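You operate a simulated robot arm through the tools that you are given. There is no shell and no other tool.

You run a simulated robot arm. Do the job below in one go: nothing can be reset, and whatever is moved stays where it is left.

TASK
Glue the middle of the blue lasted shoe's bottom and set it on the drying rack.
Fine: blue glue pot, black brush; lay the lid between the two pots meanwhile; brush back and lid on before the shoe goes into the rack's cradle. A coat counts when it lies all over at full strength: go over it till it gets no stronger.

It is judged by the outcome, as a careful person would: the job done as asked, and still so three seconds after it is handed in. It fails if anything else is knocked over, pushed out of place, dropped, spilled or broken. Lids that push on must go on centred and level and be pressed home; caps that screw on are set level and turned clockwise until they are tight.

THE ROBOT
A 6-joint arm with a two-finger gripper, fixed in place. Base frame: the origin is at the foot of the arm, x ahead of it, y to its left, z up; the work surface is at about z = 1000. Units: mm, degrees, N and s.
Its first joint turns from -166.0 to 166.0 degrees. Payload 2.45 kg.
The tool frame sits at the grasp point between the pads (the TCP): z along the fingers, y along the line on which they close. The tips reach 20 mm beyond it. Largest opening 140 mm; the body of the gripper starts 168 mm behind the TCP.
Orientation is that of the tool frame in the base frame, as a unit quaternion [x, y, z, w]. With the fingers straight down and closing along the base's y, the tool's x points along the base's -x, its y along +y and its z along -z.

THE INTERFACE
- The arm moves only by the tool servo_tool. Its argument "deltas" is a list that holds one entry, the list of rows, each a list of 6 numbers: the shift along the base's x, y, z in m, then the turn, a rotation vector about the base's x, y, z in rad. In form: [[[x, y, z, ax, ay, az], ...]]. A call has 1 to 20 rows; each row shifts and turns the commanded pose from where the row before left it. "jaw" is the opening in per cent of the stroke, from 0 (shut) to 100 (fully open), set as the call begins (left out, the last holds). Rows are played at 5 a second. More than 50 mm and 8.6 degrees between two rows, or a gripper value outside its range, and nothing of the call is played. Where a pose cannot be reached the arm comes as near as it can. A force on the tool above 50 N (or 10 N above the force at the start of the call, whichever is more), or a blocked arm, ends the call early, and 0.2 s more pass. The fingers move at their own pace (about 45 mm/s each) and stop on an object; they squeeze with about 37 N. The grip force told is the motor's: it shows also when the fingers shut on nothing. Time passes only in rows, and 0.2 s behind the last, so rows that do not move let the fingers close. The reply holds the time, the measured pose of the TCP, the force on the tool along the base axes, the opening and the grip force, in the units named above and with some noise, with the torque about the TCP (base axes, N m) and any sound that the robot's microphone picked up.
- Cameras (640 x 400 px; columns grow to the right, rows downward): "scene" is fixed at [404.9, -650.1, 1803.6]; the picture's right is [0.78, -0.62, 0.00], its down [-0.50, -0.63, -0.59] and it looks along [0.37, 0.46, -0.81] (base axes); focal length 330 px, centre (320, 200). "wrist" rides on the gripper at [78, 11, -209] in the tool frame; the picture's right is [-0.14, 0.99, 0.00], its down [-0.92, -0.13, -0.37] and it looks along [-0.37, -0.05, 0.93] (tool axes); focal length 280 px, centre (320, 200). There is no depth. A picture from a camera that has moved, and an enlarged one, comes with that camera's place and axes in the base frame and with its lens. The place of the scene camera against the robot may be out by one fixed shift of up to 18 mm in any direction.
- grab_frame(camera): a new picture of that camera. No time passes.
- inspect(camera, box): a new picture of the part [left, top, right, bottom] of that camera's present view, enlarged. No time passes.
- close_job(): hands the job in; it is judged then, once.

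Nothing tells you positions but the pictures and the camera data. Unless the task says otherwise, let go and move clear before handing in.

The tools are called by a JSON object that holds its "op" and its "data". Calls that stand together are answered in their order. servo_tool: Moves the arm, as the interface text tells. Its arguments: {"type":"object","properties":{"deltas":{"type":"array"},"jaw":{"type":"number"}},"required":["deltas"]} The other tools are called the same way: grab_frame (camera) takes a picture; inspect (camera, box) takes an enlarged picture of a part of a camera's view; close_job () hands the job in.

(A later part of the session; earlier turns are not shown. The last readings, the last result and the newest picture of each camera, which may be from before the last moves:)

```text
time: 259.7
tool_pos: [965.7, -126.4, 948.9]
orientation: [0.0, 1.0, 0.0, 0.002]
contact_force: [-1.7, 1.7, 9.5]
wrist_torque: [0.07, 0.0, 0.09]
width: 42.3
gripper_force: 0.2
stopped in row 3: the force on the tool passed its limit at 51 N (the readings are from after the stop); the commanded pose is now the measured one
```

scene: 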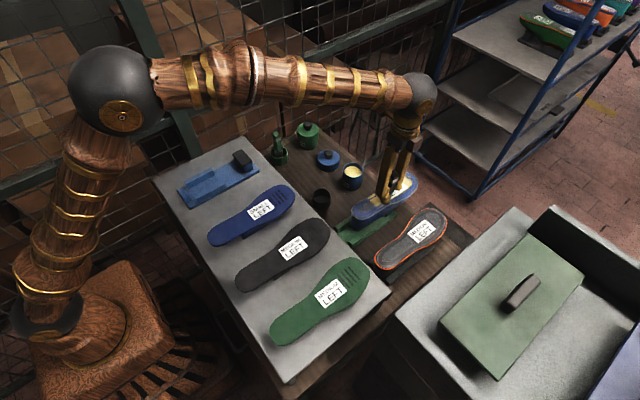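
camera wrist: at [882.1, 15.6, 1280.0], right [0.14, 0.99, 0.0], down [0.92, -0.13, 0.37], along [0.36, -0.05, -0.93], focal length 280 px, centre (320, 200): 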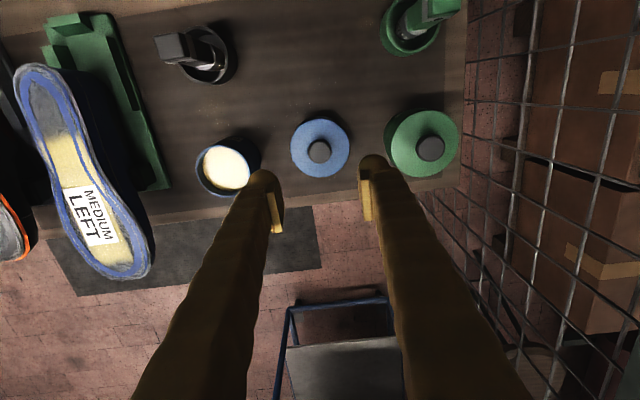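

Pressed to just over 50 N without further movement, so the lid is home. I'll rise clear and check it's level and centred, then look at the shoe and its stand.

{"op": "servo_tool", "data": {"deltas": [[[0, 0, 0.01, 0, 0, 0], [0, 0, 0.03, 0, 0, 0], [0, 0, 0.045, 0, 0, 0], [0, 0, 0.045, 0, 0, 0], [0, 0, 0.045, 0, 0, 0], [0, 0, 0.045, 0, 0, 0], [0, 0, 0.03, 0, 0, 0], [-0.02, -0.04, 0, 0, 0, 0], [-0.02, -0.04, 0, 0, 0, 0], [-0.02, -0.04, 0, 0, 0, 0], [-0.02, -0.03, 0, 0, 0, 0], [0, 0, 0, 0, 0, 0]]], "jaw": 100}}

{"op": "grab_frame", "data": {"camera": "wrist"}}

{"op": "inspect", "data": {"camera": "scene", "box": [280, 110, 380, 200]}}

{"op": "inspect", "data": {"camera": "scene", "box": [340, 150, 450, 260]}}

```text
time: 262.3
tool_pos: [884.7, -277.0, 1196.3]
orientation: [0.0, 1.0, 0.0, 0.002]
contact_force: [0.2, -0.1, 0.4]
wrist_torque: [0.03, 0.01, -0.02]
width: 140.3
gripper_force: 0.0
```

```text
taken
camera wrist: at [805.5, -264.6, 1405.3], right [0.14, 0.99, 0.0], down [0.92, -0.13, 0.37], along [0.37, -0.05, -0.93], focal length 280 px, centre (320, 200)
```

wrist: 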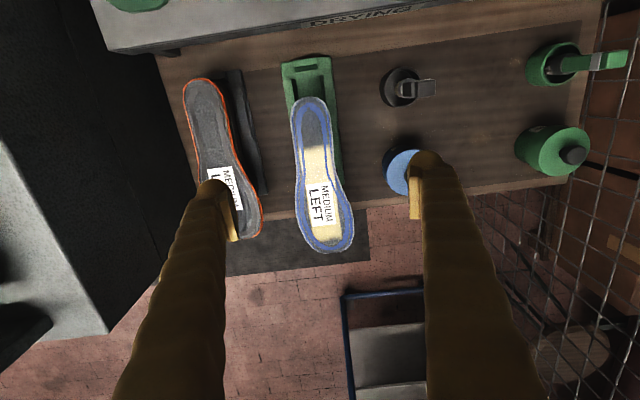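

```text
4.44 times, centred on (330, 155) of scene
camera zoom: at [404.9, -650.1, 1803.6], right [0.78, -0.62, 0.0], down [-0.5, -0.63, -0.59], along [0.37, 0.46, -0.81], focal length 1467 px, centre (276, 400)
```

zoom: 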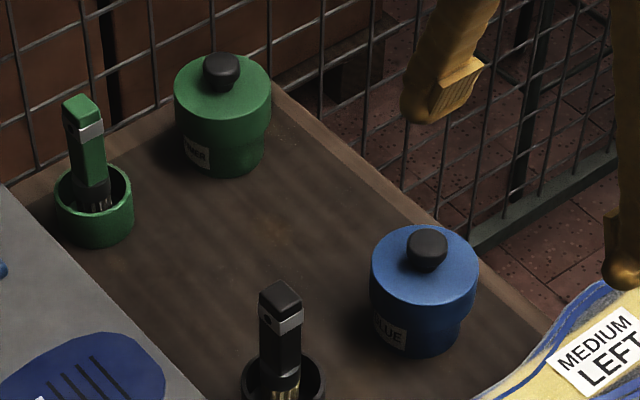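

```text
3.64 times, centred on (395, 205) of scene
camera zoom: at [404.9, -650.1, 1803.6], right [0.78, -0.62, 0.0], down [-0.5, -0.63, -0.59], along [0.37, 0.46, -0.81], focal length 1200 px, centre (47, 182)
```

zoom: 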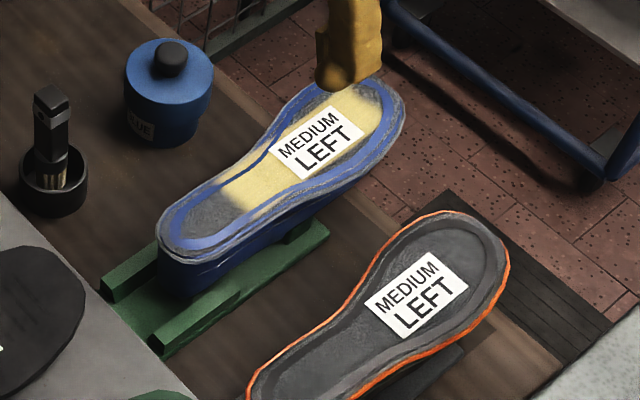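

The lid sits level and centred, matching the green pot. Next is the shoe; I'll zoom in to see how it rests and where to hold it.

{"op": "inspect", "data": {"camera": "wrist", "box": [250, 40, 390, 160]}}

{"op": "inspect", "data": {"camera": "wrist", "box": [250, 130, 390, 260]}}

{"op": "inspect", "data": {"camera": "scene", "box": [365, 175, 445, 245]}}

```text
3.33 times, centred on (320, 100) of wrist
camera zoom: at [805.5, -264.6, 1405.3], right [0.14, 0.99, 0.0], down [0.92, -0.13, 0.37], along [0.37, -0.05, -0.93], focal length 935 px, centre (320, 533)
```

zoom: 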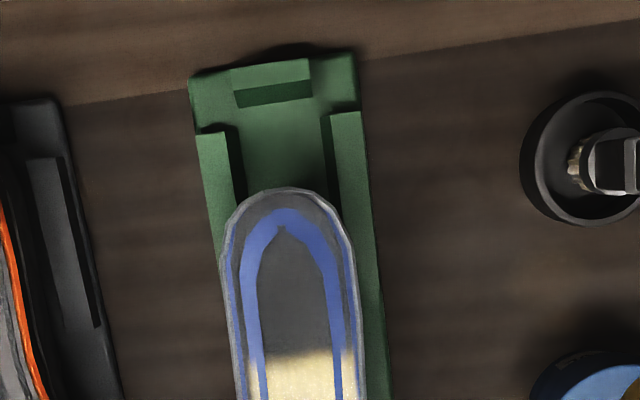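

```text
3.08 times, centred on (320, 195) of wrist
camera zoom: at [805.5, -264.6, 1405.3], right [0.14, 0.99, 0.0], down [0.92, -0.13, 0.37], along [0.37, -0.05, -0.93], focal length 863 px, centre (320, 215)
```

zoom: 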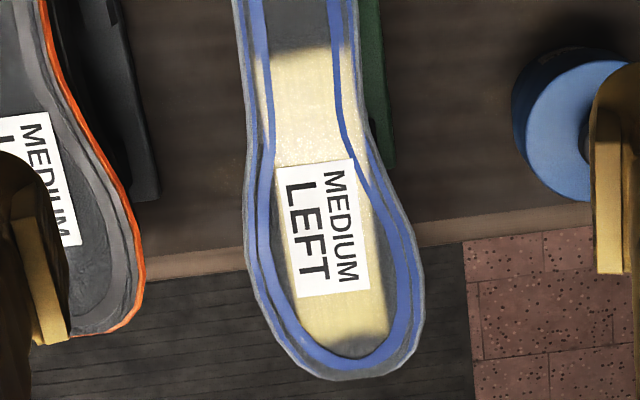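

```text
5.71 times, centred on (405, 210) of scene
camera zoom: at [404.9, -650.1, 1803.6], right [0.78, -0.62, 0.0], down [-0.5, -0.63, -0.59], along [0.37, 0.46, -0.81], focal length 1886 px, centre (-166, 143)
```

zoom: 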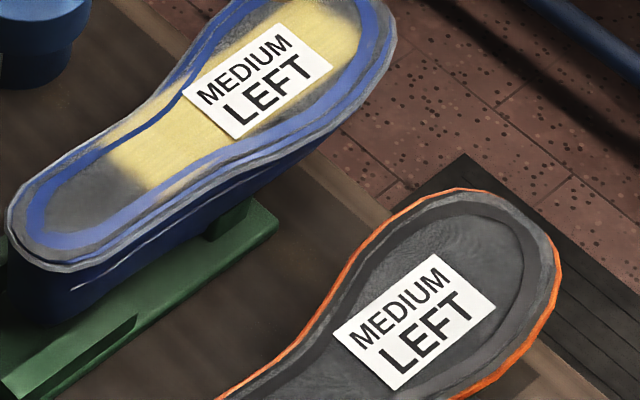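

The shoe now spans about x 817–1089 with its seat about 48 mm forward of the original, and the coat intact. Before gripping it I'll measure the blue cradle precisely from closer above, since the shoe would block that view later.

{"op": "servo_tool", "data": {"deltas": [[[-0.0285, 0.0328, 0.005, 0, 0, 0], [-0.0285, 0.0328, 0.005, 0, 0, 0], [-0.0285, 0.0328, 0, 0, 0, 0], [-0.0285, 0.0328, 0, 0, 0, 0], [-0.0285, 0.0328, 0, 0, 0, 0], [-0.0285, 0.0328, 0, 0, 0, 0], [-0.0285, 0.0328, 0, 0, 0, 0], [-0.0285, 0.0328, 0, 0, 0, 0], [-0.0285, 0.0328, 0, 0, 0, 0], [-0.0285, 0.0328, -0.005, 0, 0, 0], [0, 0, 0, 0, 0, 0]]]}}

{"op": "grab_frame", "data": {"camera": "wrist"}}

{"op": "inspect", "data": {"camera": "wrist", "box": [260, 0, 400, 110]}}

{"op": "inspect", "data": {"camera": "wrist", "box": [260, 100, 400, 230]}}

{"op": "inspect", "data": {"camera": "scene", "box": [160, 140, 270, 215]}}

```text
time: 264.7
tool_pos: [598.4, 53.4, 1201.1]
orientation: [0.0, 1.0, -0.001, 0.002]
contact_force: [0.3, 0.2, 0.8]
wrist_torque: [0.01, -0.02, -0.03]
width: 140.1
gripper_force: 0.0
```

```text
taken
camera wrist: at [520.0, 64.5, 1411.6], right [0.14, 0.99, 0.0], down [0.92, -0.13, 0.37], along [0.37, -0.05, -0.93], focal length 280 px, centre (320, 200)
```

wrist: 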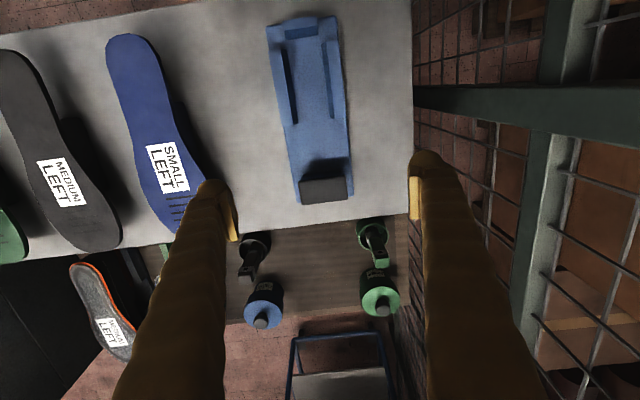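

```text
3.64 times, centred on (330, 55) of wrist
camera zoom: at [520.0, 64.5, 1411.6], right [0.14, 0.99, 0.0], down [0.92, -0.13, 0.37], along [0.37, -0.05, -0.93], focal length 1020 px, centre (284, 727)
```

zoom: 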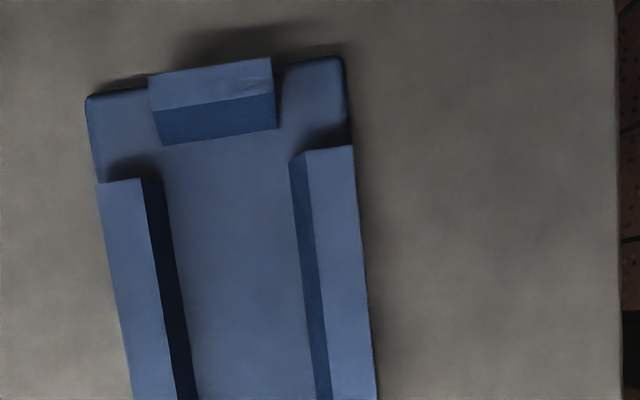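

```text
3.08 times, centred on (330, 165) of wrist
camera zoom: at [520.0, 64.5, 1411.6], right [0.14, 0.99, 0.0], down [0.92, -0.13, 0.37], along [0.37, -0.05, -0.93], focal length 863 px, centre (289, 308)
```

zoom: 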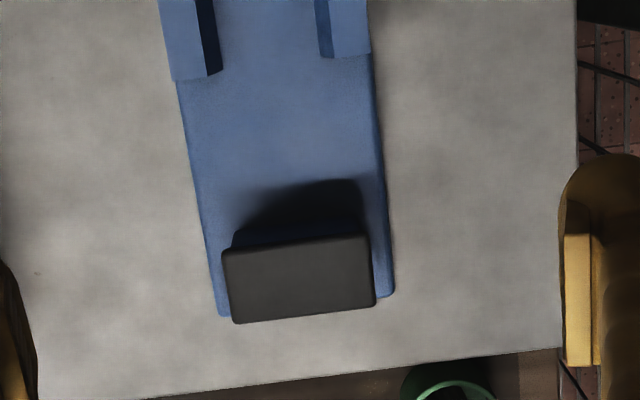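

```text
5.33 times, centred on (215, 178) of scene
camera zoom: at [404.9, -650.1, 1803.6], right [0.78, -0.62, 0.0], down [-0.5, -0.63, -0.59], along [0.37, 0.46, -0.81], focal length 1760 px, centre (880, 320)
```

zoom: 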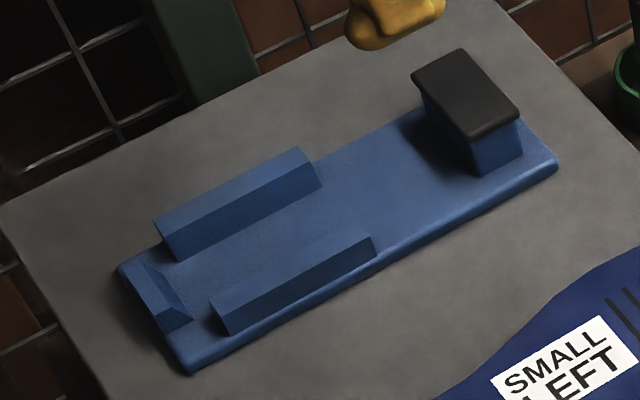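

The cradle is mapped: start x≈443, centre line y≈50.5, matching the green stand's design. Originally the shoe's heel notch sat about 29 mm in from the stand's end, so the target is notch at about (472, 50.5) with the same heading. Now I'll go above the shoe's waist to grip it there.

{"op": "servo_tool", "data": {"deltas": [[[0.0286, -0.0314, 0, 0, 0, 0], [0.0286, -0.0314, 0, 0, 0, 0], [0.0286, -0.0314, 0, 0, 0, 0], [0.0286, -0.0314, 0, 0, 0, 0], [0.0286, -0.0314, 0, 0, 0, 0], [0.0286, -0.0314, 0, 0, 0, 0], [0.0286, -0.0314, 0, 0, 0, 0], [0.0286, -0.0314, 0, 0, 0, 0], [0.0286, -0.0314, 0, 0, 0, 0], [0.0286, -0.0314, -0.02, 0, 0, 0], [0.0286, -0.0314, -0.03, 0, 0, 0], [0, 0, -0.04, 0, 0, 0], [0, 0, -0.04, 0, 0, 0], [0, 0, 0, 0, 0, 0]]], "jaw": 78}}

{"op": "grab_frame", "data": {"camera": "wrist"}}

{"op": "inspect", "data": {"camera": "wrist", "box": [200, 60, 440, 260]}}

{"op": "inspect", "data": {"camera": "scene", "box": [330, 110, 450, 240]}}

```text
refused: row 11 steps farther than a row can; nothing moved
```

```text
taken
camera wrist: at [520.0, 64.5, 1411.6], right [0.14, 0.99, 0.0], down [0.92, -0.13, 0.37], along [0.37, -0.05, -0.93], focal length 280 px, centre (320, 200)
```

wrist: 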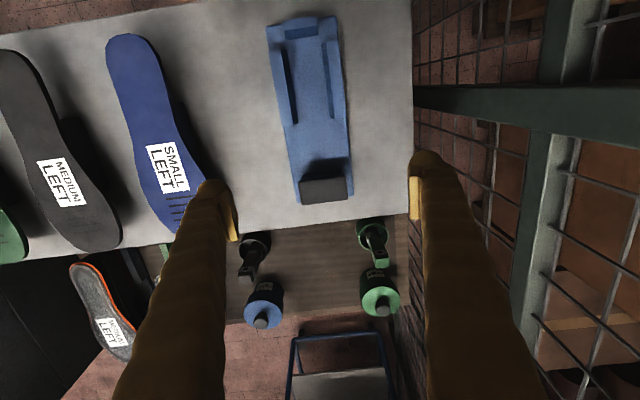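

```text
2.00 times, centred on (320, 160) of wrist
camera zoom: at [520.0, 64.5, 1411.6], right [0.14, 0.99, 0.0], down [0.92, -0.13, 0.37], along [0.37, -0.05, -0.93], focal length 561 px, centre (320, 280)
```

zoom: 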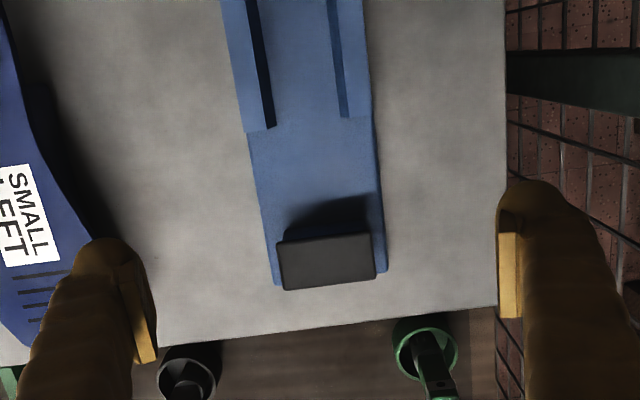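

```text
3.08 times, centred on (390, 175) of scene
camera zoom: at [404.9, -650.1, 1803.6], right [0.78, -0.62, 0.0], down [-0.5, -0.63, -0.59], along [0.37, 0.46, -0.81], focal length 1015 px, centre (105, 277)
```

zoom: 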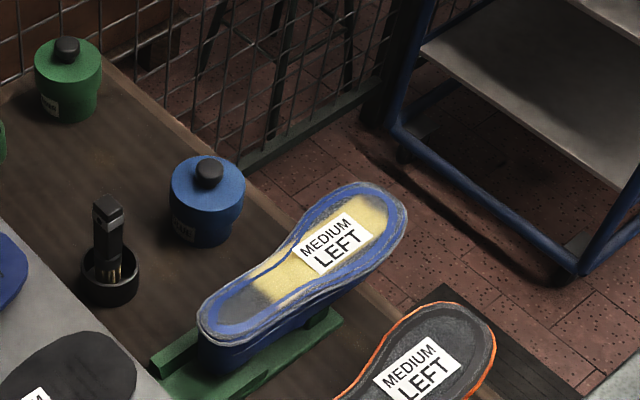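

That call was refused for one long row; I'll resend with shorter steps.

{"op": "servo_tool", "data": {"deltas": [[[0.0286, -0.0314, 0, 0, 0, 0], [0.0286, -0.0314, 0, 0, 0, 0], [0.0286, -0.0314, 0, 0, 0, 0], [0.0286, -0.0314, 0, 0, 0, 0], [0.0286, -0.0314, 0, 0, 0, 0], [0.0286, -0.0314, 0, 0, 0, 0], [0.0286, -0.0314, 0, 0, 0, 0], [0.0286, -0.0314, 0, 0, 0, 0], [0.0286, -0.0314, 0, 0, 0, 0], [0.0286, -0.0314, -0.01, 0, 0, 0], [0.0286, -0.0314, -0.01, 0, 0, 0], [0, 0, -0.04, 0, 0, 0], [0, 0, -0.04, 0, 0, 0], [0, 0, -0.03, 0, 0, 0], [0, 0, 0, 0, 0, 0]]], "jaw": 78}}

{"op": "grab_frame", "data": {"camera": "wrist"}}

{"op": "inspect", "data": {"camera": "wrist", "box": [200, 60, 440, 260]}}

{"op": "inspect", "data": {"camera": "scene", "box": [330, 110, 450, 240]}}

```text
time: 267.9
tool_pos: [914.6, -293.7, 1072.2]
orientation: [0.0, 1.0, 0.0, 0.001]
contact_force: [-0.9, 0.0, 0.2]
wrist_torque: [-0.02, -0.04, 0.02]
width: 109.2
gripper_force: 0.1
```

```text
taken
camera wrist: at [836.0, -281.6, 1282.0], right [0.14, 0.99, 0.0], down [0.92, -0.13, 0.37], along [0.37, -0.05, -0.93], focal length 280 px, centre (320, 200)
```

wrist: 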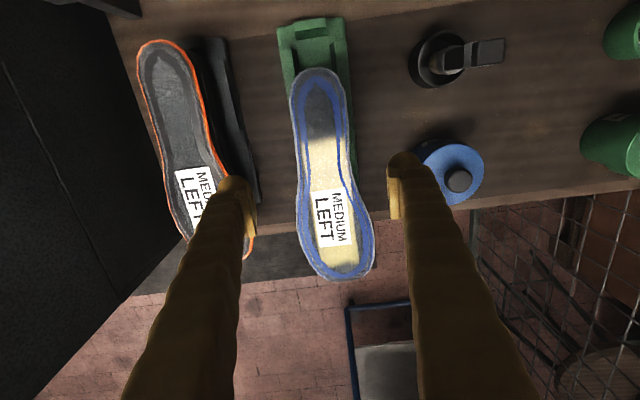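

```text
2.00 times, centred on (320, 160) of wrist
camera zoom: at [836.0, -281.6, 1282.0], right [0.14, 0.99, 0.0], down [0.92, -0.13, 0.37], along [0.37, -0.05, -0.93], focal length 561 px, centre (320, 280)
```

zoom: 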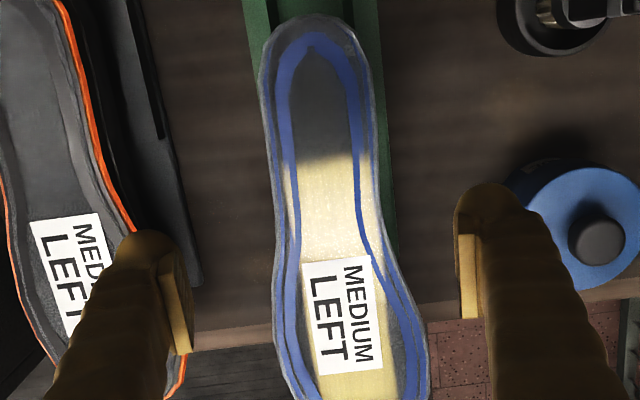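

```text
3.08 times, centred on (390, 175) of scene
camera zoom: at [404.9, -650.1, 1803.6], right [0.78, -0.62, 0.0], down [-0.5, -0.63, -0.59], along [0.37, 0.46, -0.81], focal length 1015 px, centre (105, 277)
```

zoom: 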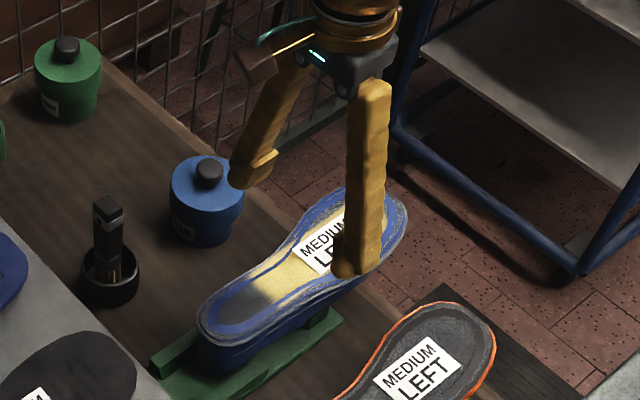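

The fingers straddle the waist. I'll descend until the fingertips are level with the sole and compare the gaps on both sides.

{"op": "servo_tool", "data": {"deltas": [[[0, 0, -0.03, 0, 0, 0], [0, 0, -0.03, 0, 0, 0], [0, 0, -0.025, 0, 0, 0], [0, 0, 0, 0, 0, 0]]]}}

{"op": "inspect", "data": {"camera": "wrist", "box": [200, 80, 440, 240]}}

{"op": "inspect", "data": {"camera": "scene", "box": [350, 130, 450, 240]}}

```text
time: 268.9
tool_pos: [915.4, -293.6, 986.5]
orientation: [0.0, 1.0, -0.001, 0.001]
contact_force: [-0.3, -0.8, -0.4]
wrist_torque: [-0.03, 0.01, 0.03]
width: 109.3
gripper_force: 0.1
```

```text
2.50 times, centred on (320, 160) of wrist
camera zoom: at [836.0, -281.6, 1196.2], right [0.14, 0.99, 0.0], down [0.92, -0.13, 0.37], along [0.37, -0.05, -0.93], focal length 701 px, centre (320, 300)
```

zoom: 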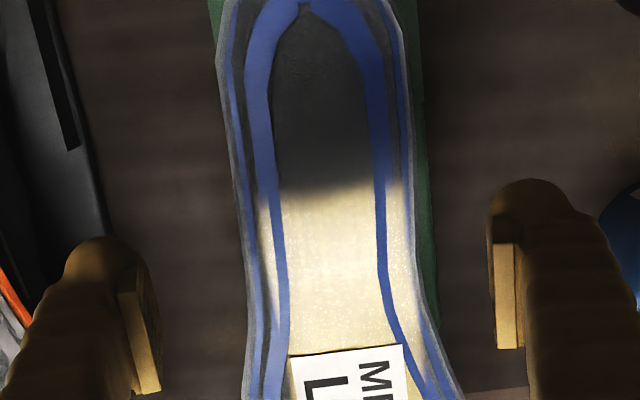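

```text
3.64 times, centred on (400, 185) of scene
camera zoom: at [404.9, -650.1, 1803.6], right [0.78, -0.62, 0.0], down [-0.5, -0.63, -0.59], along [0.37, 0.46, -0.81], focal length 1200 px, centre (29, 254)
```

zoom: 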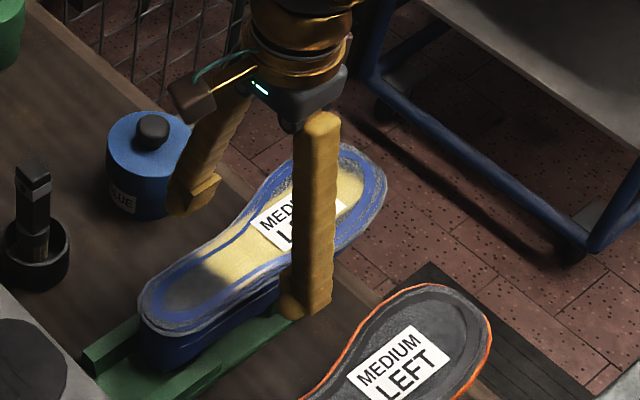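

The gaps show the shoe sits about 3 mm toward +y of jaw centre. I'll centre, descend to grip depth, and close.

{"op": "servo_tool", "data": {"deltas": [[[0, 0.0033, 0, 0, 0, 0], [0, 0, -0.015, 0, 0, 0], [0, 0, -0.014, 0, 0, 0], [0, 0, -0.01, 0, 0, 0], [0, 0, 0, 0, 0, 0]]]}}

{"op": "inspect", "data": {"camera": "scene", "box": [350, 130, 450, 240]}}

{"op": "inspect", "data": {"camera": "wrist", "box": [200, 80, 440, 240]}}

```text
time: 270.1
tool_pos: [916.2, -291.4, 948.7]
orientation: [0.0, 1.0, 0.0, 0.001]
contact_force: [0.6, -0.1, 0.5]
wrist_torque: [0.02, 0.01, -0.03]
width: 109.0
gripper_force: 0.2
```

```text
3.64 times, centred on (400, 185) of scene
camera zoom: at [404.9, -650.1, 1803.6], right [0.78, -0.62, 0.0], down [-0.5, -0.63, -0.59], along [0.37, 0.46, -0.81], focal length 1200 px, centre (29, 254)
```

zoom: 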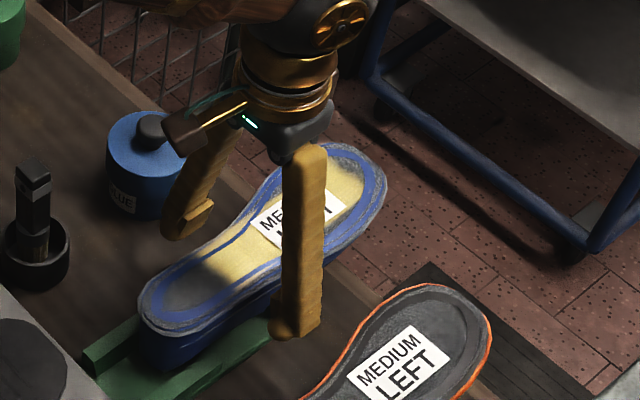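

```text
2.50 times, centred on (320, 160) of wrist
camera zoom: at [837.6, -278.4, 1157.7], right [0.14, 0.99, 0.0], down [0.92, -0.13, 0.37], along [0.37, -0.05, -0.93], focal length 701 px, centre (320, 300)
```

zoom: 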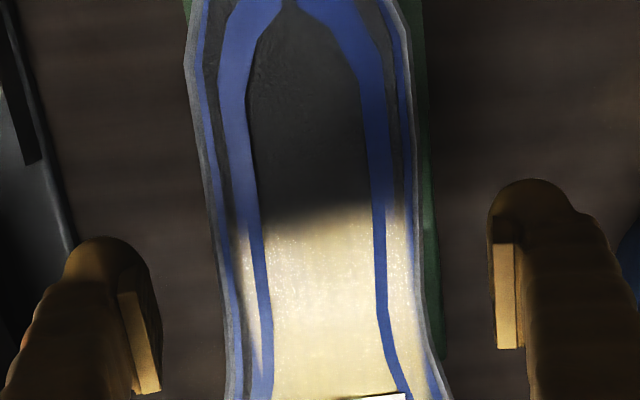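

Well centred. Closing on the shoe's sides.

{"op": "servo_tool", "data": {"deltas": [[[0, 0, 0, 0, 0, 0], [0, 0, 0, 0, 0, 0], [0, 0, 0, 0, 0, 0], [0, 0, 0, 0, 0, 0], [0, 0, 0, 0, 0, 0], [0, 0, 0, 0, 0, 0]]], "jaw": 0}}

{"op": "inspect", "data": {"camera": "scene", "box": [350, 130, 450, 240]}}

{"op": "inspect", "data": {"camera": "wrist", "box": [200, 80, 440, 240]}}

```text
time: 271.5
tool_pos: [916.5, -290.2, 948.3]
orientation: [0.0, 1.0, 0.0, 0.001]
contact_force: [3.7, 12.7, 6.6]
wrist_torque: [0.64, 0.02, -0.59]
width: 59.4
gripper_force: 36.6
```

```text
3.64 times, centred on (400, 185) of scene
camera zoom: at [404.9, -650.1, 1803.6], right [0.78, -0.62, 0.0], down [-0.5, -0.63, -0.59], along [0.37, 0.46, -0.81], focal length 1200 px, centre (29, 254)
```

zoom: 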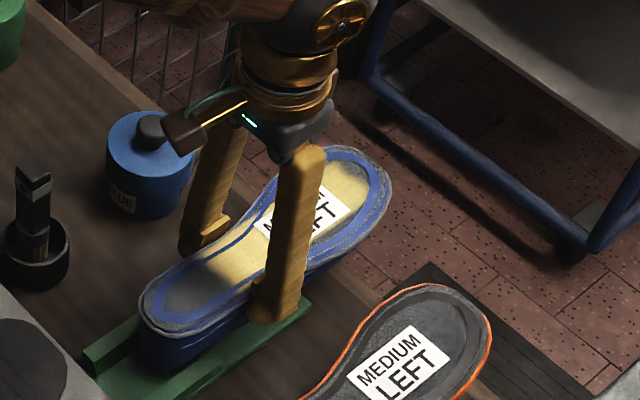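

```text
2.50 times, centred on (320, 160) of wrist
camera zoom: at [837.7, -277.9, 1158.1], right [0.14, 0.99, 0.0], down [0.92, -0.13, 0.37], along [0.37, -0.05, -0.93], focal length 701 px, centre (320, 300)
```

zoom: 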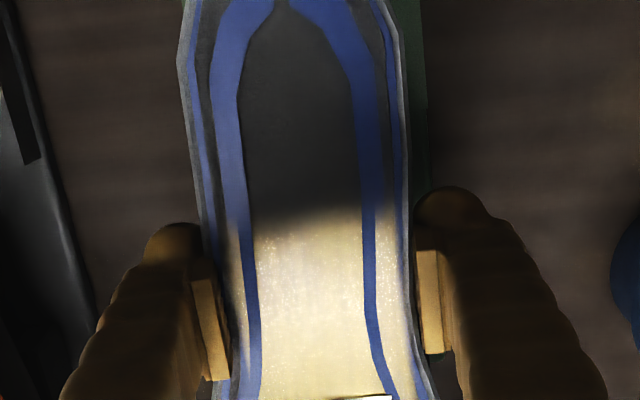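

Gripped at 59.4 mm. I'll lift a few millimetres and read the weight and torque.

{"op": "servo_tool", "data": {"deltas": [[[0, 0, 0.003, 0, 0, 0], [0, 0, 0.003, 0, 0, 0], [0, 0, 0.004, 0, 0, 0], [0, 0, 0, 0, 0, 0]]]}}

{"op": "inspect", "data": {"camera": "scene", "box": [350, 130, 450, 240]}}

{"op": "inspect", "data": {"camera": "wrist", "box": [200, 60, 440, 260]}}

```text
time: 272.5
tool_pos: [915.7, -290.1, 958.2]
orientation: [0.0, 1.0, 0.0, 0.001]
contact_force: [0.3, 0.3, -7.1]
wrist_torque: [0.0, 0.17, 0.0]
width: 59.4
gripper_force: 37.3
```

```text
3.64 times, centred on (400, 185) of scene
camera zoom: at [404.9, -650.1, 1803.6], right [0.78, -0.62, 0.0], down [-0.5, -0.63, -0.59], along [0.37, 0.46, -0.81], focal length 1200 px, centre (29, 254)
```

zoom: 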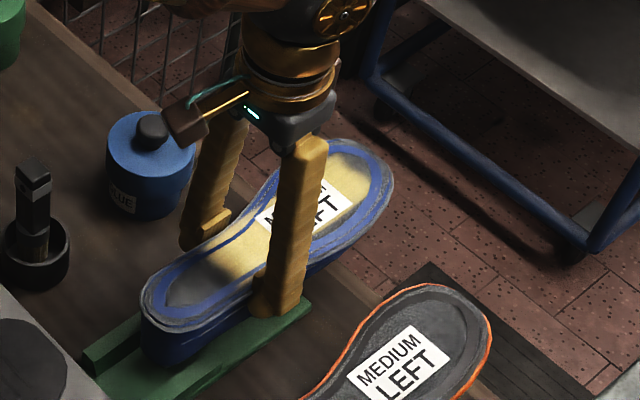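

```text
2.00 times, centred on (320, 160) of wrist
camera zoom: at [836.9, -278.3, 1168.3], right [0.14, 0.99, 0.0], down [0.92, -0.13, 0.37], along [0.37, -0.05, -0.93], focal length 561 px, centre (320, 280)
```

zoom: 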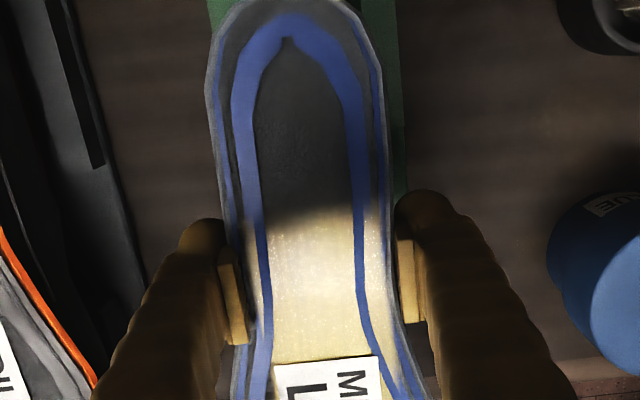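

The shoe weighs about 7 N, with its centre about 24 mm ahead of the grip, and it holds level. I'll lift it well clear.

{"op": "servo_tool", "data": {"deltas": [[[0, 0, 0.015, 0, 0, 0], [0, 0, 0.025, 0, 0, 0], [0, 0, 0.028, 0, 0, 0], [0, 0, 0.028, 0, 0, 0], [0, 0, 0.028, 0, 0, 0], [0, 0, 0.028, 0, 0, 0], [0, 0, 0.028, 0, 0, 0], [0, 0, 0.028, 0, 0, 0], [0, 0, 0.016, 0, 0, 0], [0, 0, 0.008, 0, 0, 0], [0, 0, 0, 0, 0, 0]]]}}

{"op": "grab_frame", "data": {"camera": "wrist"}}

{"op": "inspect", "data": {"camera": "scene", "box": [320, 60, 460, 240]}}

```text
time: 274.9
tool_pos: [916.8, -290.6, 1191.5]
orientation: [0.0, 1.0, 0.0, 0.001]
contact_force: [0.0, -0.7, -6.6]
wrist_torque: [-0.01, 0.14, 0.01]
width: 59.1
gripper_force: 37.1
```

```text
taken
camera wrist: at [837.5, -278.2, 1400.4], right [0.14, 0.99, 0.0], down [0.92, -0.13, 0.37], along [0.37, -0.05, -0.93], focal length 280 px, centre (320, 200)
```

wrist: 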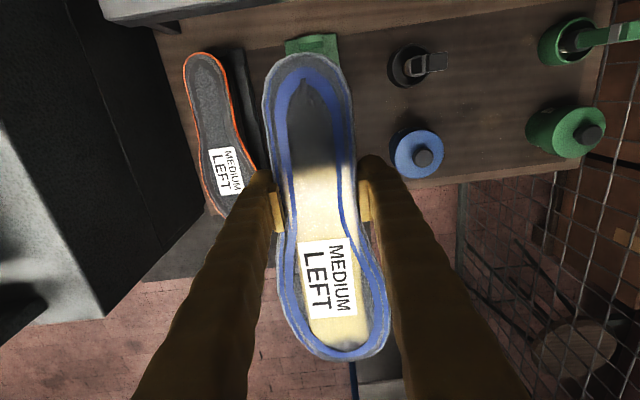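

```text
2.22 times, centred on (390, 150) of scene
camera zoom: at [404.9, -650.1, 1803.6], right [0.78, -0.62, 0.0], down [-0.5, -0.63, -0.59], along [0.37, 0.46, -0.81], focal length 733 px, centre (164, 311)
```

zoom: 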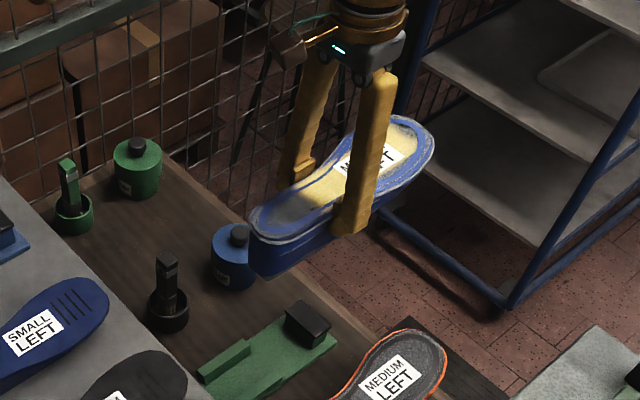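

The shoe hangs level with the coat untouched. I'll carry it over to the rack's blue cradle at this height.

{"op": "servo_tool", "data": {"deltas": [[[-0.015, 0.014, 0, 0, 0, 0], [-0.025, 0.024, 0, 0, 0, 0], [-0.0295, 0.028, 0, 0, 0, 0], [-0.0295, 0.028, 0, 0, 0, 0], [-0.0295, 0.028, 0, 0, 0, 0], [-0.0295, 0.028, 0, 0, 0, 0], [-0.0295, 0.028, 0, 0, 0, 0], [-0.0295, 0.028, 0, 0, 0, 0], [-0.0295, 0.028, 0, 0, 0, 0], [-0.0295, 0.028, 0, 0, 0, 0], [-0.0295, 0.028, 0, 0, 0, 0], [-0.0295, 0.028, 0, 0, 0, 0], [-0.0165, 0.0143, 0, 0, 0, 0], [-0.0078, 0.0071, 0, 0, 0, 0], [0, 0, 0, 0, 0, 0]]]}}

{"op": "grab_frame", "data": {"camera": "wrist"}}

{"op": "inspect", "data": {"camera": "scene", "box": [140, 80, 300, 220]}}

{"op": "inspect", "data": {"camera": "wrist", "box": [220, 0, 420, 150]}}

```text
time: 278.1
tool_pos: [554.2, 49.1, 1192.4]
orientation: [0.0, 1.0, 0.0, 0.001]
contact_force: [-0.6, 0.1, -6.6]
wrist_torque: [0.0, 0.16, -0.02]
width: 59.2
gripper_force: 36.8
```

```text
taken
camera wrist: at [475.8, 61.3, 1400.8], right [0.14, 0.99, 0.0], down [0.92, -0.13, 0.37], along [0.37, -0.05, -0.93], focal length 280 px, centre (320, 200)
```

wrist: 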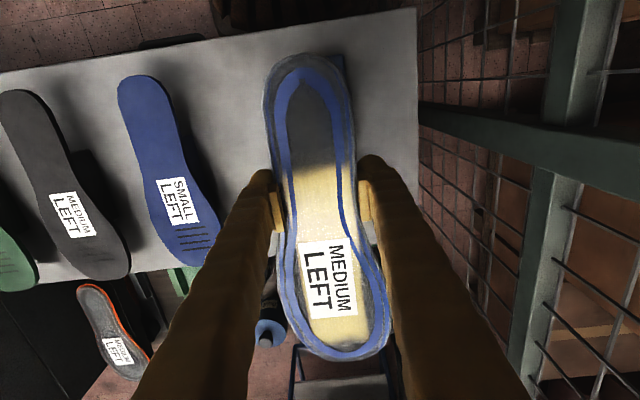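

```text
2.86 times, centred on (220, 150) of scene
camera zoom: at [404.9, -650.1, 1803.6], right [0.78, -0.62, 0.0], down [-0.5, -0.63, -0.59], along [0.37, 0.46, -0.81], focal length 943 px, centre (606, 343)
```

zoom: 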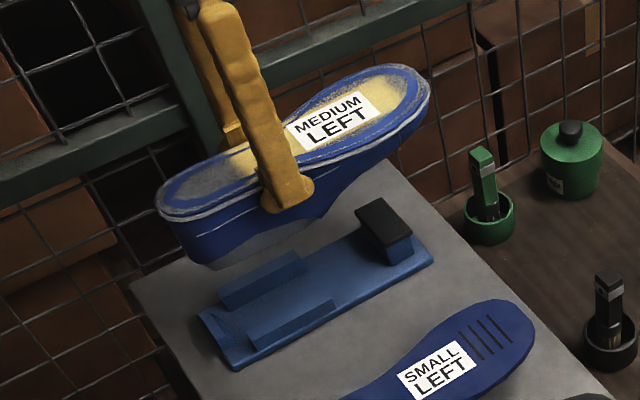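

```text
2.67 times, centred on (320, 75) of wrist
camera zoom: at [475.8, 61.3, 1400.8], right [0.14, 0.99, 0.0], down [0.92, -0.13, 0.37], along [0.37, -0.05, -0.93], focal length 748 px, centre (320, 533)
```

zoom: 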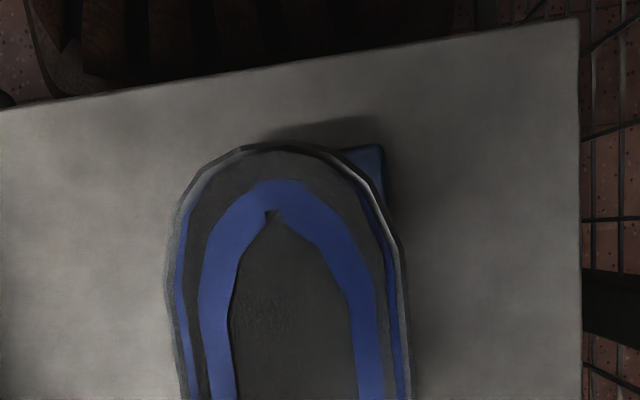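

The shoe is right above the cradle, aligned within a millimetre or so. I'll fine-tune slightly and lower part-way, then check the fit from the scene camera.

{"op": "servo_tool", "data": {"deltas": [[[0.0005, 0.0007, -0.015, 0, 0, 0], [0, 0, -0.02, 0, 0, 0], [0, 0, -0.015, 0, 0, 0], [0, 0, 0, 0, 0, 0]]]}}

{"op": "inspect", "data": {"camera": "scene", "box": [160, 100, 280, 220]}}

{"op": "inspect", "data": {"camera": "wrist", "box": [220, 0, 420, 150]}}

```text
time: 279.1
tool_pos: [556.9, 50.2, 1141.9]
orientation: [0.001, 1.0, 0.0, 0.001]
contact_force: [-0.1, 0.4, -6.0]
wrist_torque: [-0.01, 0.16, 0.02]
width: 59.2
gripper_force: 37.2
```

```text
3.33 times, centred on (220, 160) of scene
camera zoom: at [404.9, -650.1, 1803.6], right [0.78, -0.62, 0.0], down [-0.5, -0.63, -0.59], along [0.37, 0.46, -0.81], focal length 1100 px, centre (653, 333)
```

zoom: 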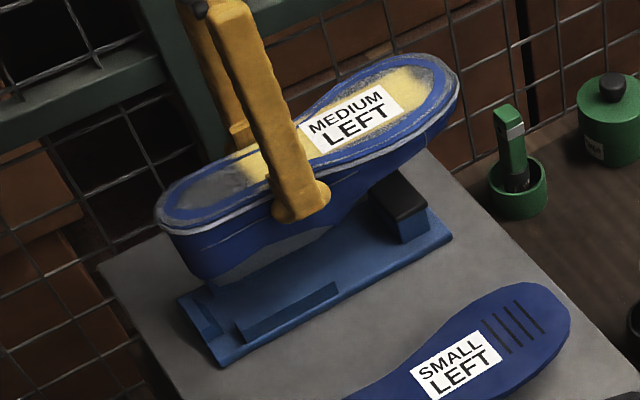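

```text
2.67 times, centred on (320, 75) of wrist
camera zoom: at [478.0, 61.6, 1350.7], right [0.14, 0.99, 0.0], down [0.92, -0.13, 0.37], along [0.37, -0.05, -0.93], focal length 748 px, centre (320, 533)
```

zoom: 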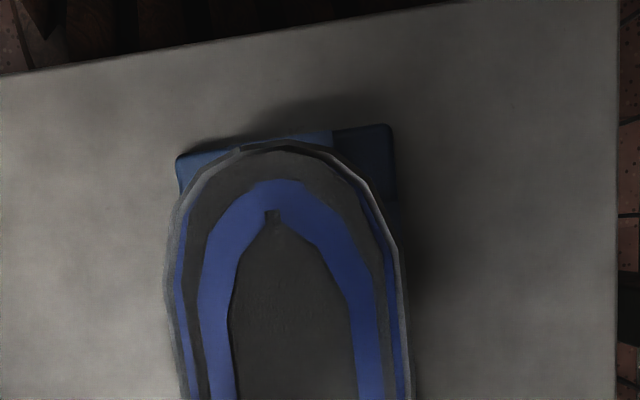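

Relative to the tray, the notch is 30 mm in, as intended, and about 1 mm toward -y. I'll correct that and lower further.

{"op": "servo_tool", "data": {"deltas": [[[0, 0.0009, -0.01, 0, 0, 0], [0, 0, -0.01, 0, 0, 0], [0, 0, -0.008, 0, 0, 0], [0, 0, 0, 0, 0, 0]]]}}

{"op": "inspect", "data": {"camera": "scene", "box": [160, 100, 280, 220]}}

{"op": "inspect", "data": {"camera": "wrist", "box": [220, 0, 420, 150]}}

```text
time: 280.1
tool_pos: [557.4, 50.0, 1112.7]
orientation: [-0.001, 1.0, -0.001, 0.001]
contact_force: [0.2, -0.3, -6.7]
wrist_torque: [0.02, 0.15, -0.01]
width: 59.3
gripper_force: 37.5
```

```text
3.33 times, centred on (220, 160) of scene
camera zoom: at [404.9, -650.1, 1803.6], right [0.78, -0.62, 0.0], down [-0.5, -0.63, -0.59], along [0.37, 0.46, -0.81], focal length 1100 px, centre (653, 333)
```

zoom: 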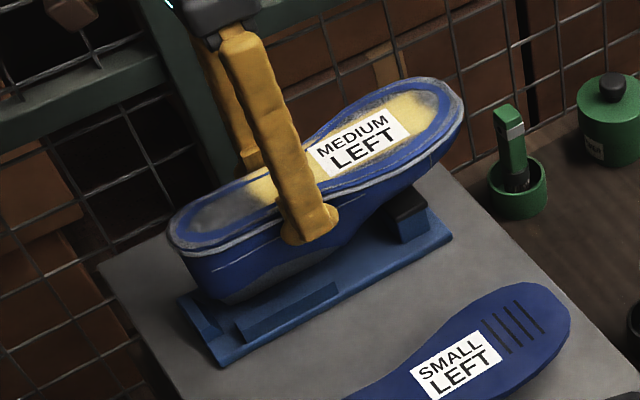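

```text
2.67 times, centred on (320, 75) of wrist
camera zoom: at [478.5, 62.6, 1322.6], right [0.14, 0.99, 0.0], down [0.92, -0.13, 0.37], along [0.37, -0.05, -0.93], focal length 748 px, centre (320, 533)
```

zoom: 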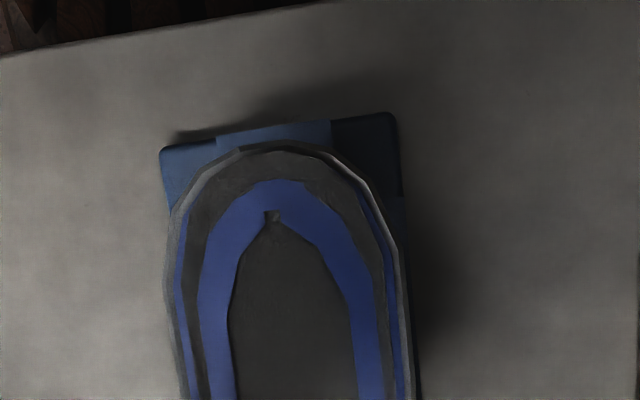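

Aligned. Lowering in small steps to feel for contact.

{"op": "servo_tool", "data": {"deltas": [[[0, 0.0003, -0.003, 0, 0, 0], [0, 0, -0.003, 0, 0, 0], [0, 0, -0.002, 0, 0, 0], [0, 0, 0, 0, 0, 0]]]}}

{"op": "inspect", "data": {"camera": "scene", "box": [160, 110, 270, 220]}}

```text
time: 281.1
tool_pos: [556.3, 51.4, 1105.4]
orientation: [0.0, 1.0, -0.001, 0.002]
contact_force: [-0.4, 0.0, -6.4]
wrist_torque: [0.01, 0.13, -0.02]
width: 59.2
gripper_force: 36.5
```

```text
3.64 times, centred on (215, 165) of scene
camera zoom: at [404.9, -650.1, 1803.6], right [0.78, -0.62, 0.0], down [-0.5, -0.63, -0.59], along [0.37, 0.46, -0.81], focal length 1200 px, centre (702, 327)
```

zoom: 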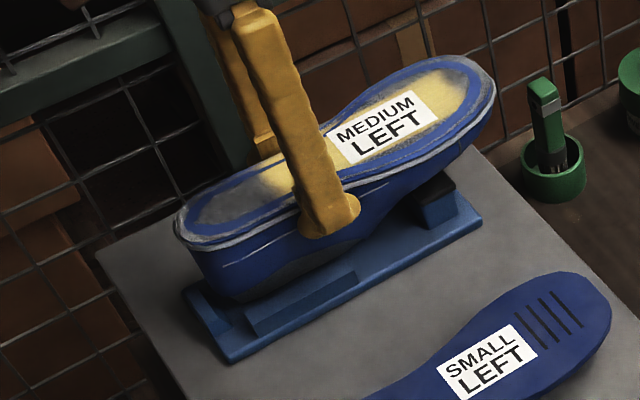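

{"op": "servo_tool", "data": {"deltas": [[[0, 0, -0.002, 0, 0, 0], [0, 0, -0.0015, 0, 0, 0], [0, 0, 0, 0, 0, 0]]]}}

```text
time: 281.9
tool_pos: [555.8, 49.6, 1102.0]
orientation: [0.0, 1.0, 0.0, 0.0]
contact_force: [-0.1, 0.5, -6.8]
wrist_torque: [-0.01, 0.15, 0.0]
width: 59.0
gripper_force: 36.7
```

{"op": "servo_tool", "data": {"deltas": [[[0, 0, -0.0015, 0, 0, 0], [0, 0, -0.0015, 0, 0, 0], [0, 0, 0, 0, 0, 0]]]}}

```text
time: 282.7
tool_pos: [555.6, 50.3, 1098.7]
orientation: [-0.001, 1.0, 0.0, 0.001]
contact_force: [-0.3, -0.8, -6.6]
wrist_torque: [-0.02, 0.13, 0.0]
width: 59.2
gripper_force: 37.2
```

{"op": "servo_tool", "data": {"deltas": [[[0, 0, -0.001, 0, 0, 0], [0, 0, -0.001, 0, 0, 0], [0, 0, 0, 0, 0, 0]]]}}

{"op": "inspect", "data": {"camera": "scene", "box": [160, 110, 270, 220]}}

```text
time: 283.5
tool_pos: [557.5, 50.6, 1096.9]
orientation: [-0.001, 1.0, 0.001, 0.002]
contact_force: [5.2, 0.2, 10.7]
wrist_torque: [-0.27, 1.16, 0.06]
width: 59.3
gripper_force: 36.7
```

```text
3.64 times, centred on (215, 165) of scene
camera zoom: at [404.9, -650.1, 1803.6], right [0.78, -0.62, 0.0], down [-0.5, -0.63, -0.59], along [0.37, 0.46, -0.81], focal length 1200 px, centre (702, 327)
```

zoom: 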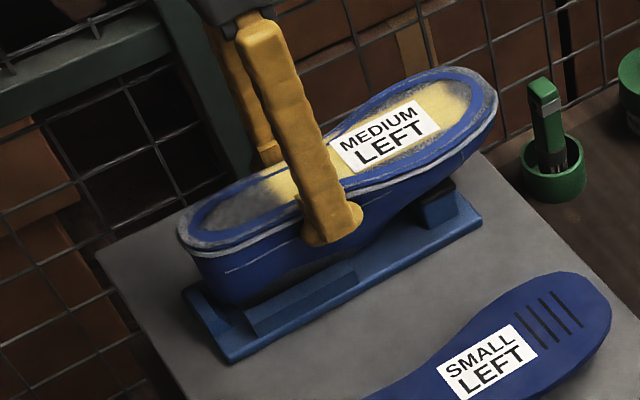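

Contact has begun at the heel against the cradle's sloped lip. I'll ease forward 2 mm and see whether it settles further.

{"op": "servo_tool", "data": {"deltas": [[[0.001, 0, 0, 0, 0, 0], [0.001, 0, 0, 0, 0, 0], [0, 0, 0, 0, 0, 0]]]}}

```text
time: 284.3
tool_pos: [558.9, 49.6, 1096.9]
orientation: [0.001, 1.0, 0.0, 0.001]
contact_force: [-5.3, 1.1, 5.6]
wrist_torque: [-0.26, 0.26, -0.11]
width: 59.2
gripper_force: 36.9
```

{"op": "servo_tool", "data": {"deltas": [[[0, 0.001, 0, 0, 0, 0], [0, 0, 0, 0, 0, 0]]]}}

```text
time: 284.9
tool_pos: [557.6, 51.3, 1096.5]
orientation: [0.0, 1.0, -0.001, 0.002]
contact_force: [2.0, -2.7, 2.9]
wrist_torque: [-0.36, -0.17, -0.09]
width: 59.3
gripper_force: 37.0
```

Support is now nearly central. I'll lower half a millimetre more and check.

{"op": "servo_tool", "data": {"deltas": [[[0, 0, -0.0006, 0, 0, 0], [0, 0, 0, 0, 0, 0]]]}}

{"op": "inspect", "data": {"camera": "scene", "box": [165, 115, 265, 215]}}

{"op": "grab_frame", "data": {"camera": "wrist"}}

```text
time: 285.5
tool_pos: [557.5, 52.2, 1096.3]
orientation: [0.0, 1.0, 0.0, 0.002]
contact_force: [4.6, -2.9, 18.6]
wrist_torque: [-0.73, 0.14, 0.09]
width: 59.6
gripper_force: 37.0
```

```text
4.00 times, centred on (215, 165) of scene
camera zoom: at [404.9, -650.1, 1803.6], right [0.78, -0.62, 0.0], down [-0.5, -0.63, -0.59], along [0.37, 0.46, -0.81], focal length 1320 px, centre (740, 340)
```

zoom: 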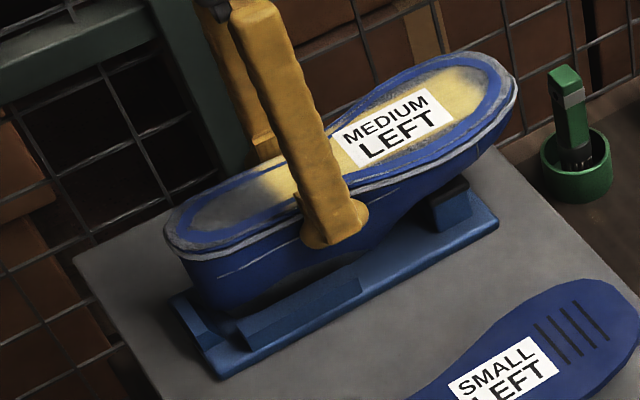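

```text
taken
camera wrist: at [479.3, 63.7, 1305.5], right [0.14, 0.99, 0.0], down [0.92, -0.13, 0.37], along [0.37, -0.05, -0.93], focal length 280 px, centre (320, 200)
```

wrist: 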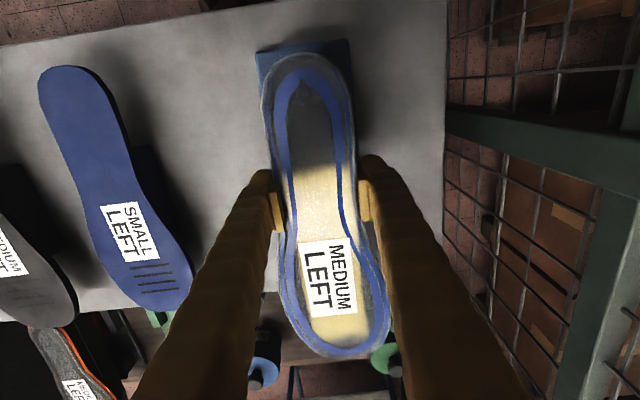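

The shoe is resting on its supports. I'll take the preload off so that it settles gently, then open the jaw slowly.

{"op": "servo_tool", "data": {"deltas": [[[0, -0.0005, 0.0007, 0, 0, 0], [0, 0, 0, 0, 0, 0]]]}}

```text
time: 286.1
tool_pos: [558.0, 51.4, 1096.2]
orientation: [-0.001, 1.0, 0.0, 0.001]
contact_force: [6.1, 3.6, 15.5]
wrist_torque: [-0.26, -0.33, 0.15]
width: 59.5
gripper_force: 37.0
```

{"op": "servo_tool", "data": {"deltas": [[[0, 0, 0.0006, 0, 0, 0], [0, 0, 0, 0, 0, 0]]]}}

```text
time: 286.7
tool_pos: [558.1, 50.9, 1094.9]
orientation: [0.0, 1.0, 0.0, 0.001]
contact_force: [1.6, -2.4, 1.3]
wrist_torque: [-0.33, -0.27, -0.09]
width: 59.1
gripper_force: 36.8
```

Nearly neutral now. Opening the jaw just slightly first.

{"op": "servo_tool", "data": {"deltas": [[[0, 0, 0, 0, 0, 0], [0, 0, 0, 0, 0, 0], [0, 0, 0, 0, 0, 0]]], "jaw": 45}}

{"op": "inspect", "data": {"camera": "scene", "box": [165, 115, 265, 215]}}

{"op": "grab_frame", "data": {"camera": "wrist"}}

```text
time: 287.5
tool_pos: [557.6, 52.3, 1097.9]
orientation: [0.0, 1.0, 0.001, 0.001]
contact_force: [0.1, -0.1, 0.0]
wrist_torque: [-0.01, -0.02, 0.02]
width: 63.0
gripper_force: 0.1
```

```text
4.00 times, centred on (215, 165) of scene
camera zoom: at [404.9, -650.1, 1803.6], right [0.78, -0.62, 0.0], down [-0.5, -0.63, -0.59], along [0.37, 0.46, -0.81], focal length 1320 px, centre (740, 340)
```

zoom: 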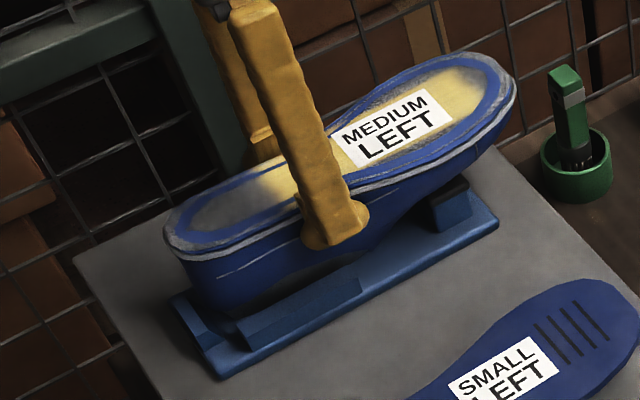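

```text
taken
camera wrist: at [479.2, 63.9, 1306.0], right [0.14, 0.99, 0.0], down [0.92, -0.13, 0.37], along [0.37, -0.05, -0.93], focal length 280 px, centre (320, 200)
```

wrist: 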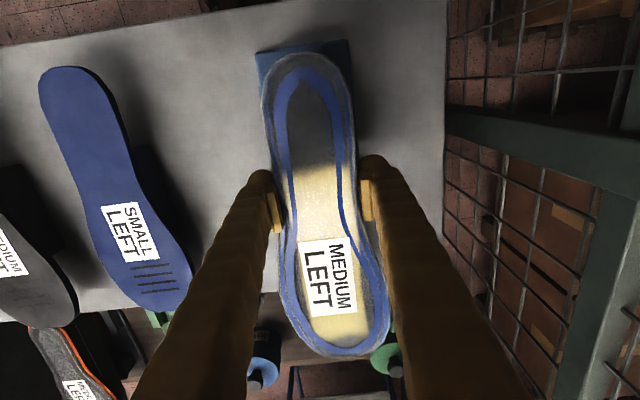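

Released, and the shoe stayed put. I'll open wider and rise straight up.

{"op": "servo_tool", "data": {"deltas": [[[0, 0, 0, 0, 0, 0], [0, 0, 0, 0, 0, 0], [0, 0, 0, 0, 0, 0], [0, 0, 0.01, 0, 0, 0], [0, 0, 0.02, 0, 0, 0], [0, 0, 0.03, 0, 0, 0], [0, 0, 0.04, 0, 0, 0], [0, 0, 0.045, 0, 0, 0], [0, 0, 0.045, 0, 0, 0], [0, 0, 0, 0, 0, 0]]], "jaw": 80}}

{"op": "grab_frame", "data": {"camera": "wrist"}}

{"op": "inspect", "data": {"camera": "scene", "box": [165, 115, 265, 215]}}

{"op": "grab_frame", "data": {"camera": "scene"}}

```text
time: 289.7
tool_pos: [558.4, 50.9, 1284.2]
orientation: [0.0, 1.0, 0.0, 0.0]
contact_force: [0.5, -0.4, -0.1]
wrist_torque: [-0.05, -0.02, 0.03]
width: 111.9
gripper_force: 0.1
```

```text
taken
camera wrist: at [479.6, 63.3, 1495.1], right [0.14, 0.99, 0.0], down [0.92, -0.13, 0.37], along [0.37, -0.05, -0.93], focal length 280 px, centre (320, 200)
```

wrist: 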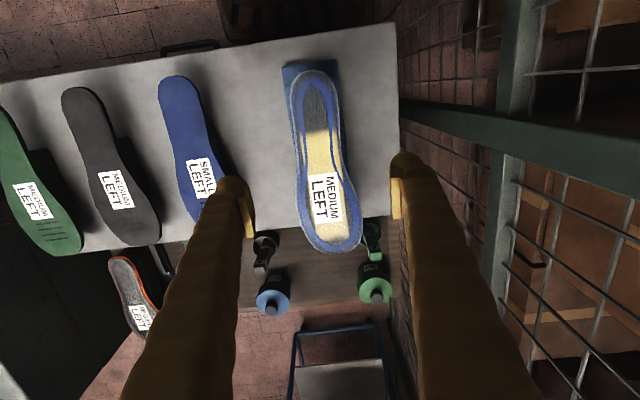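

```text
4.00 times, centred on (215, 165) of scene
camera zoom: at [404.9, -650.1, 1803.6], right [0.78, -0.62, 0.0], down [-0.5, -0.63, -0.59], along [0.37, 0.46, -0.81], focal length 1320 px, centre (740, 340)
```

zoom: 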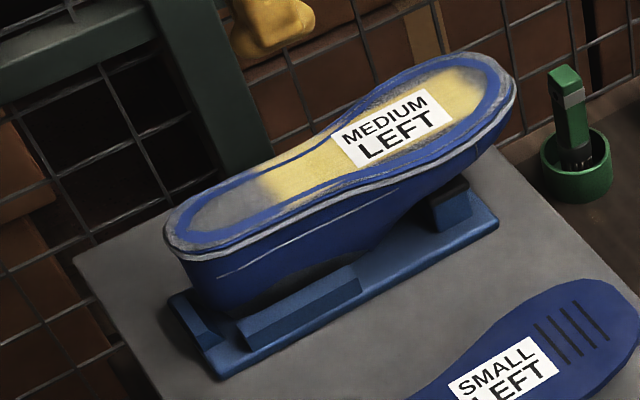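

```text
taken
```

scene: 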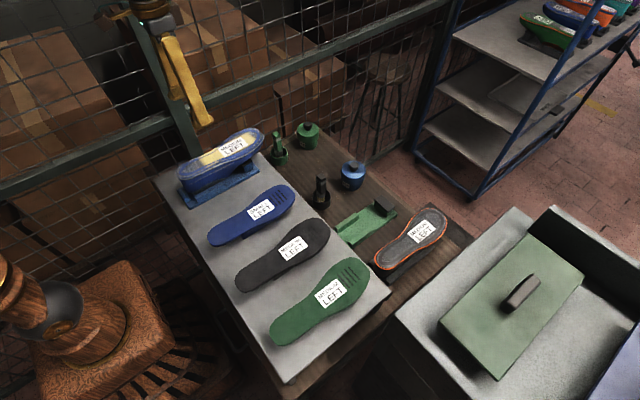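

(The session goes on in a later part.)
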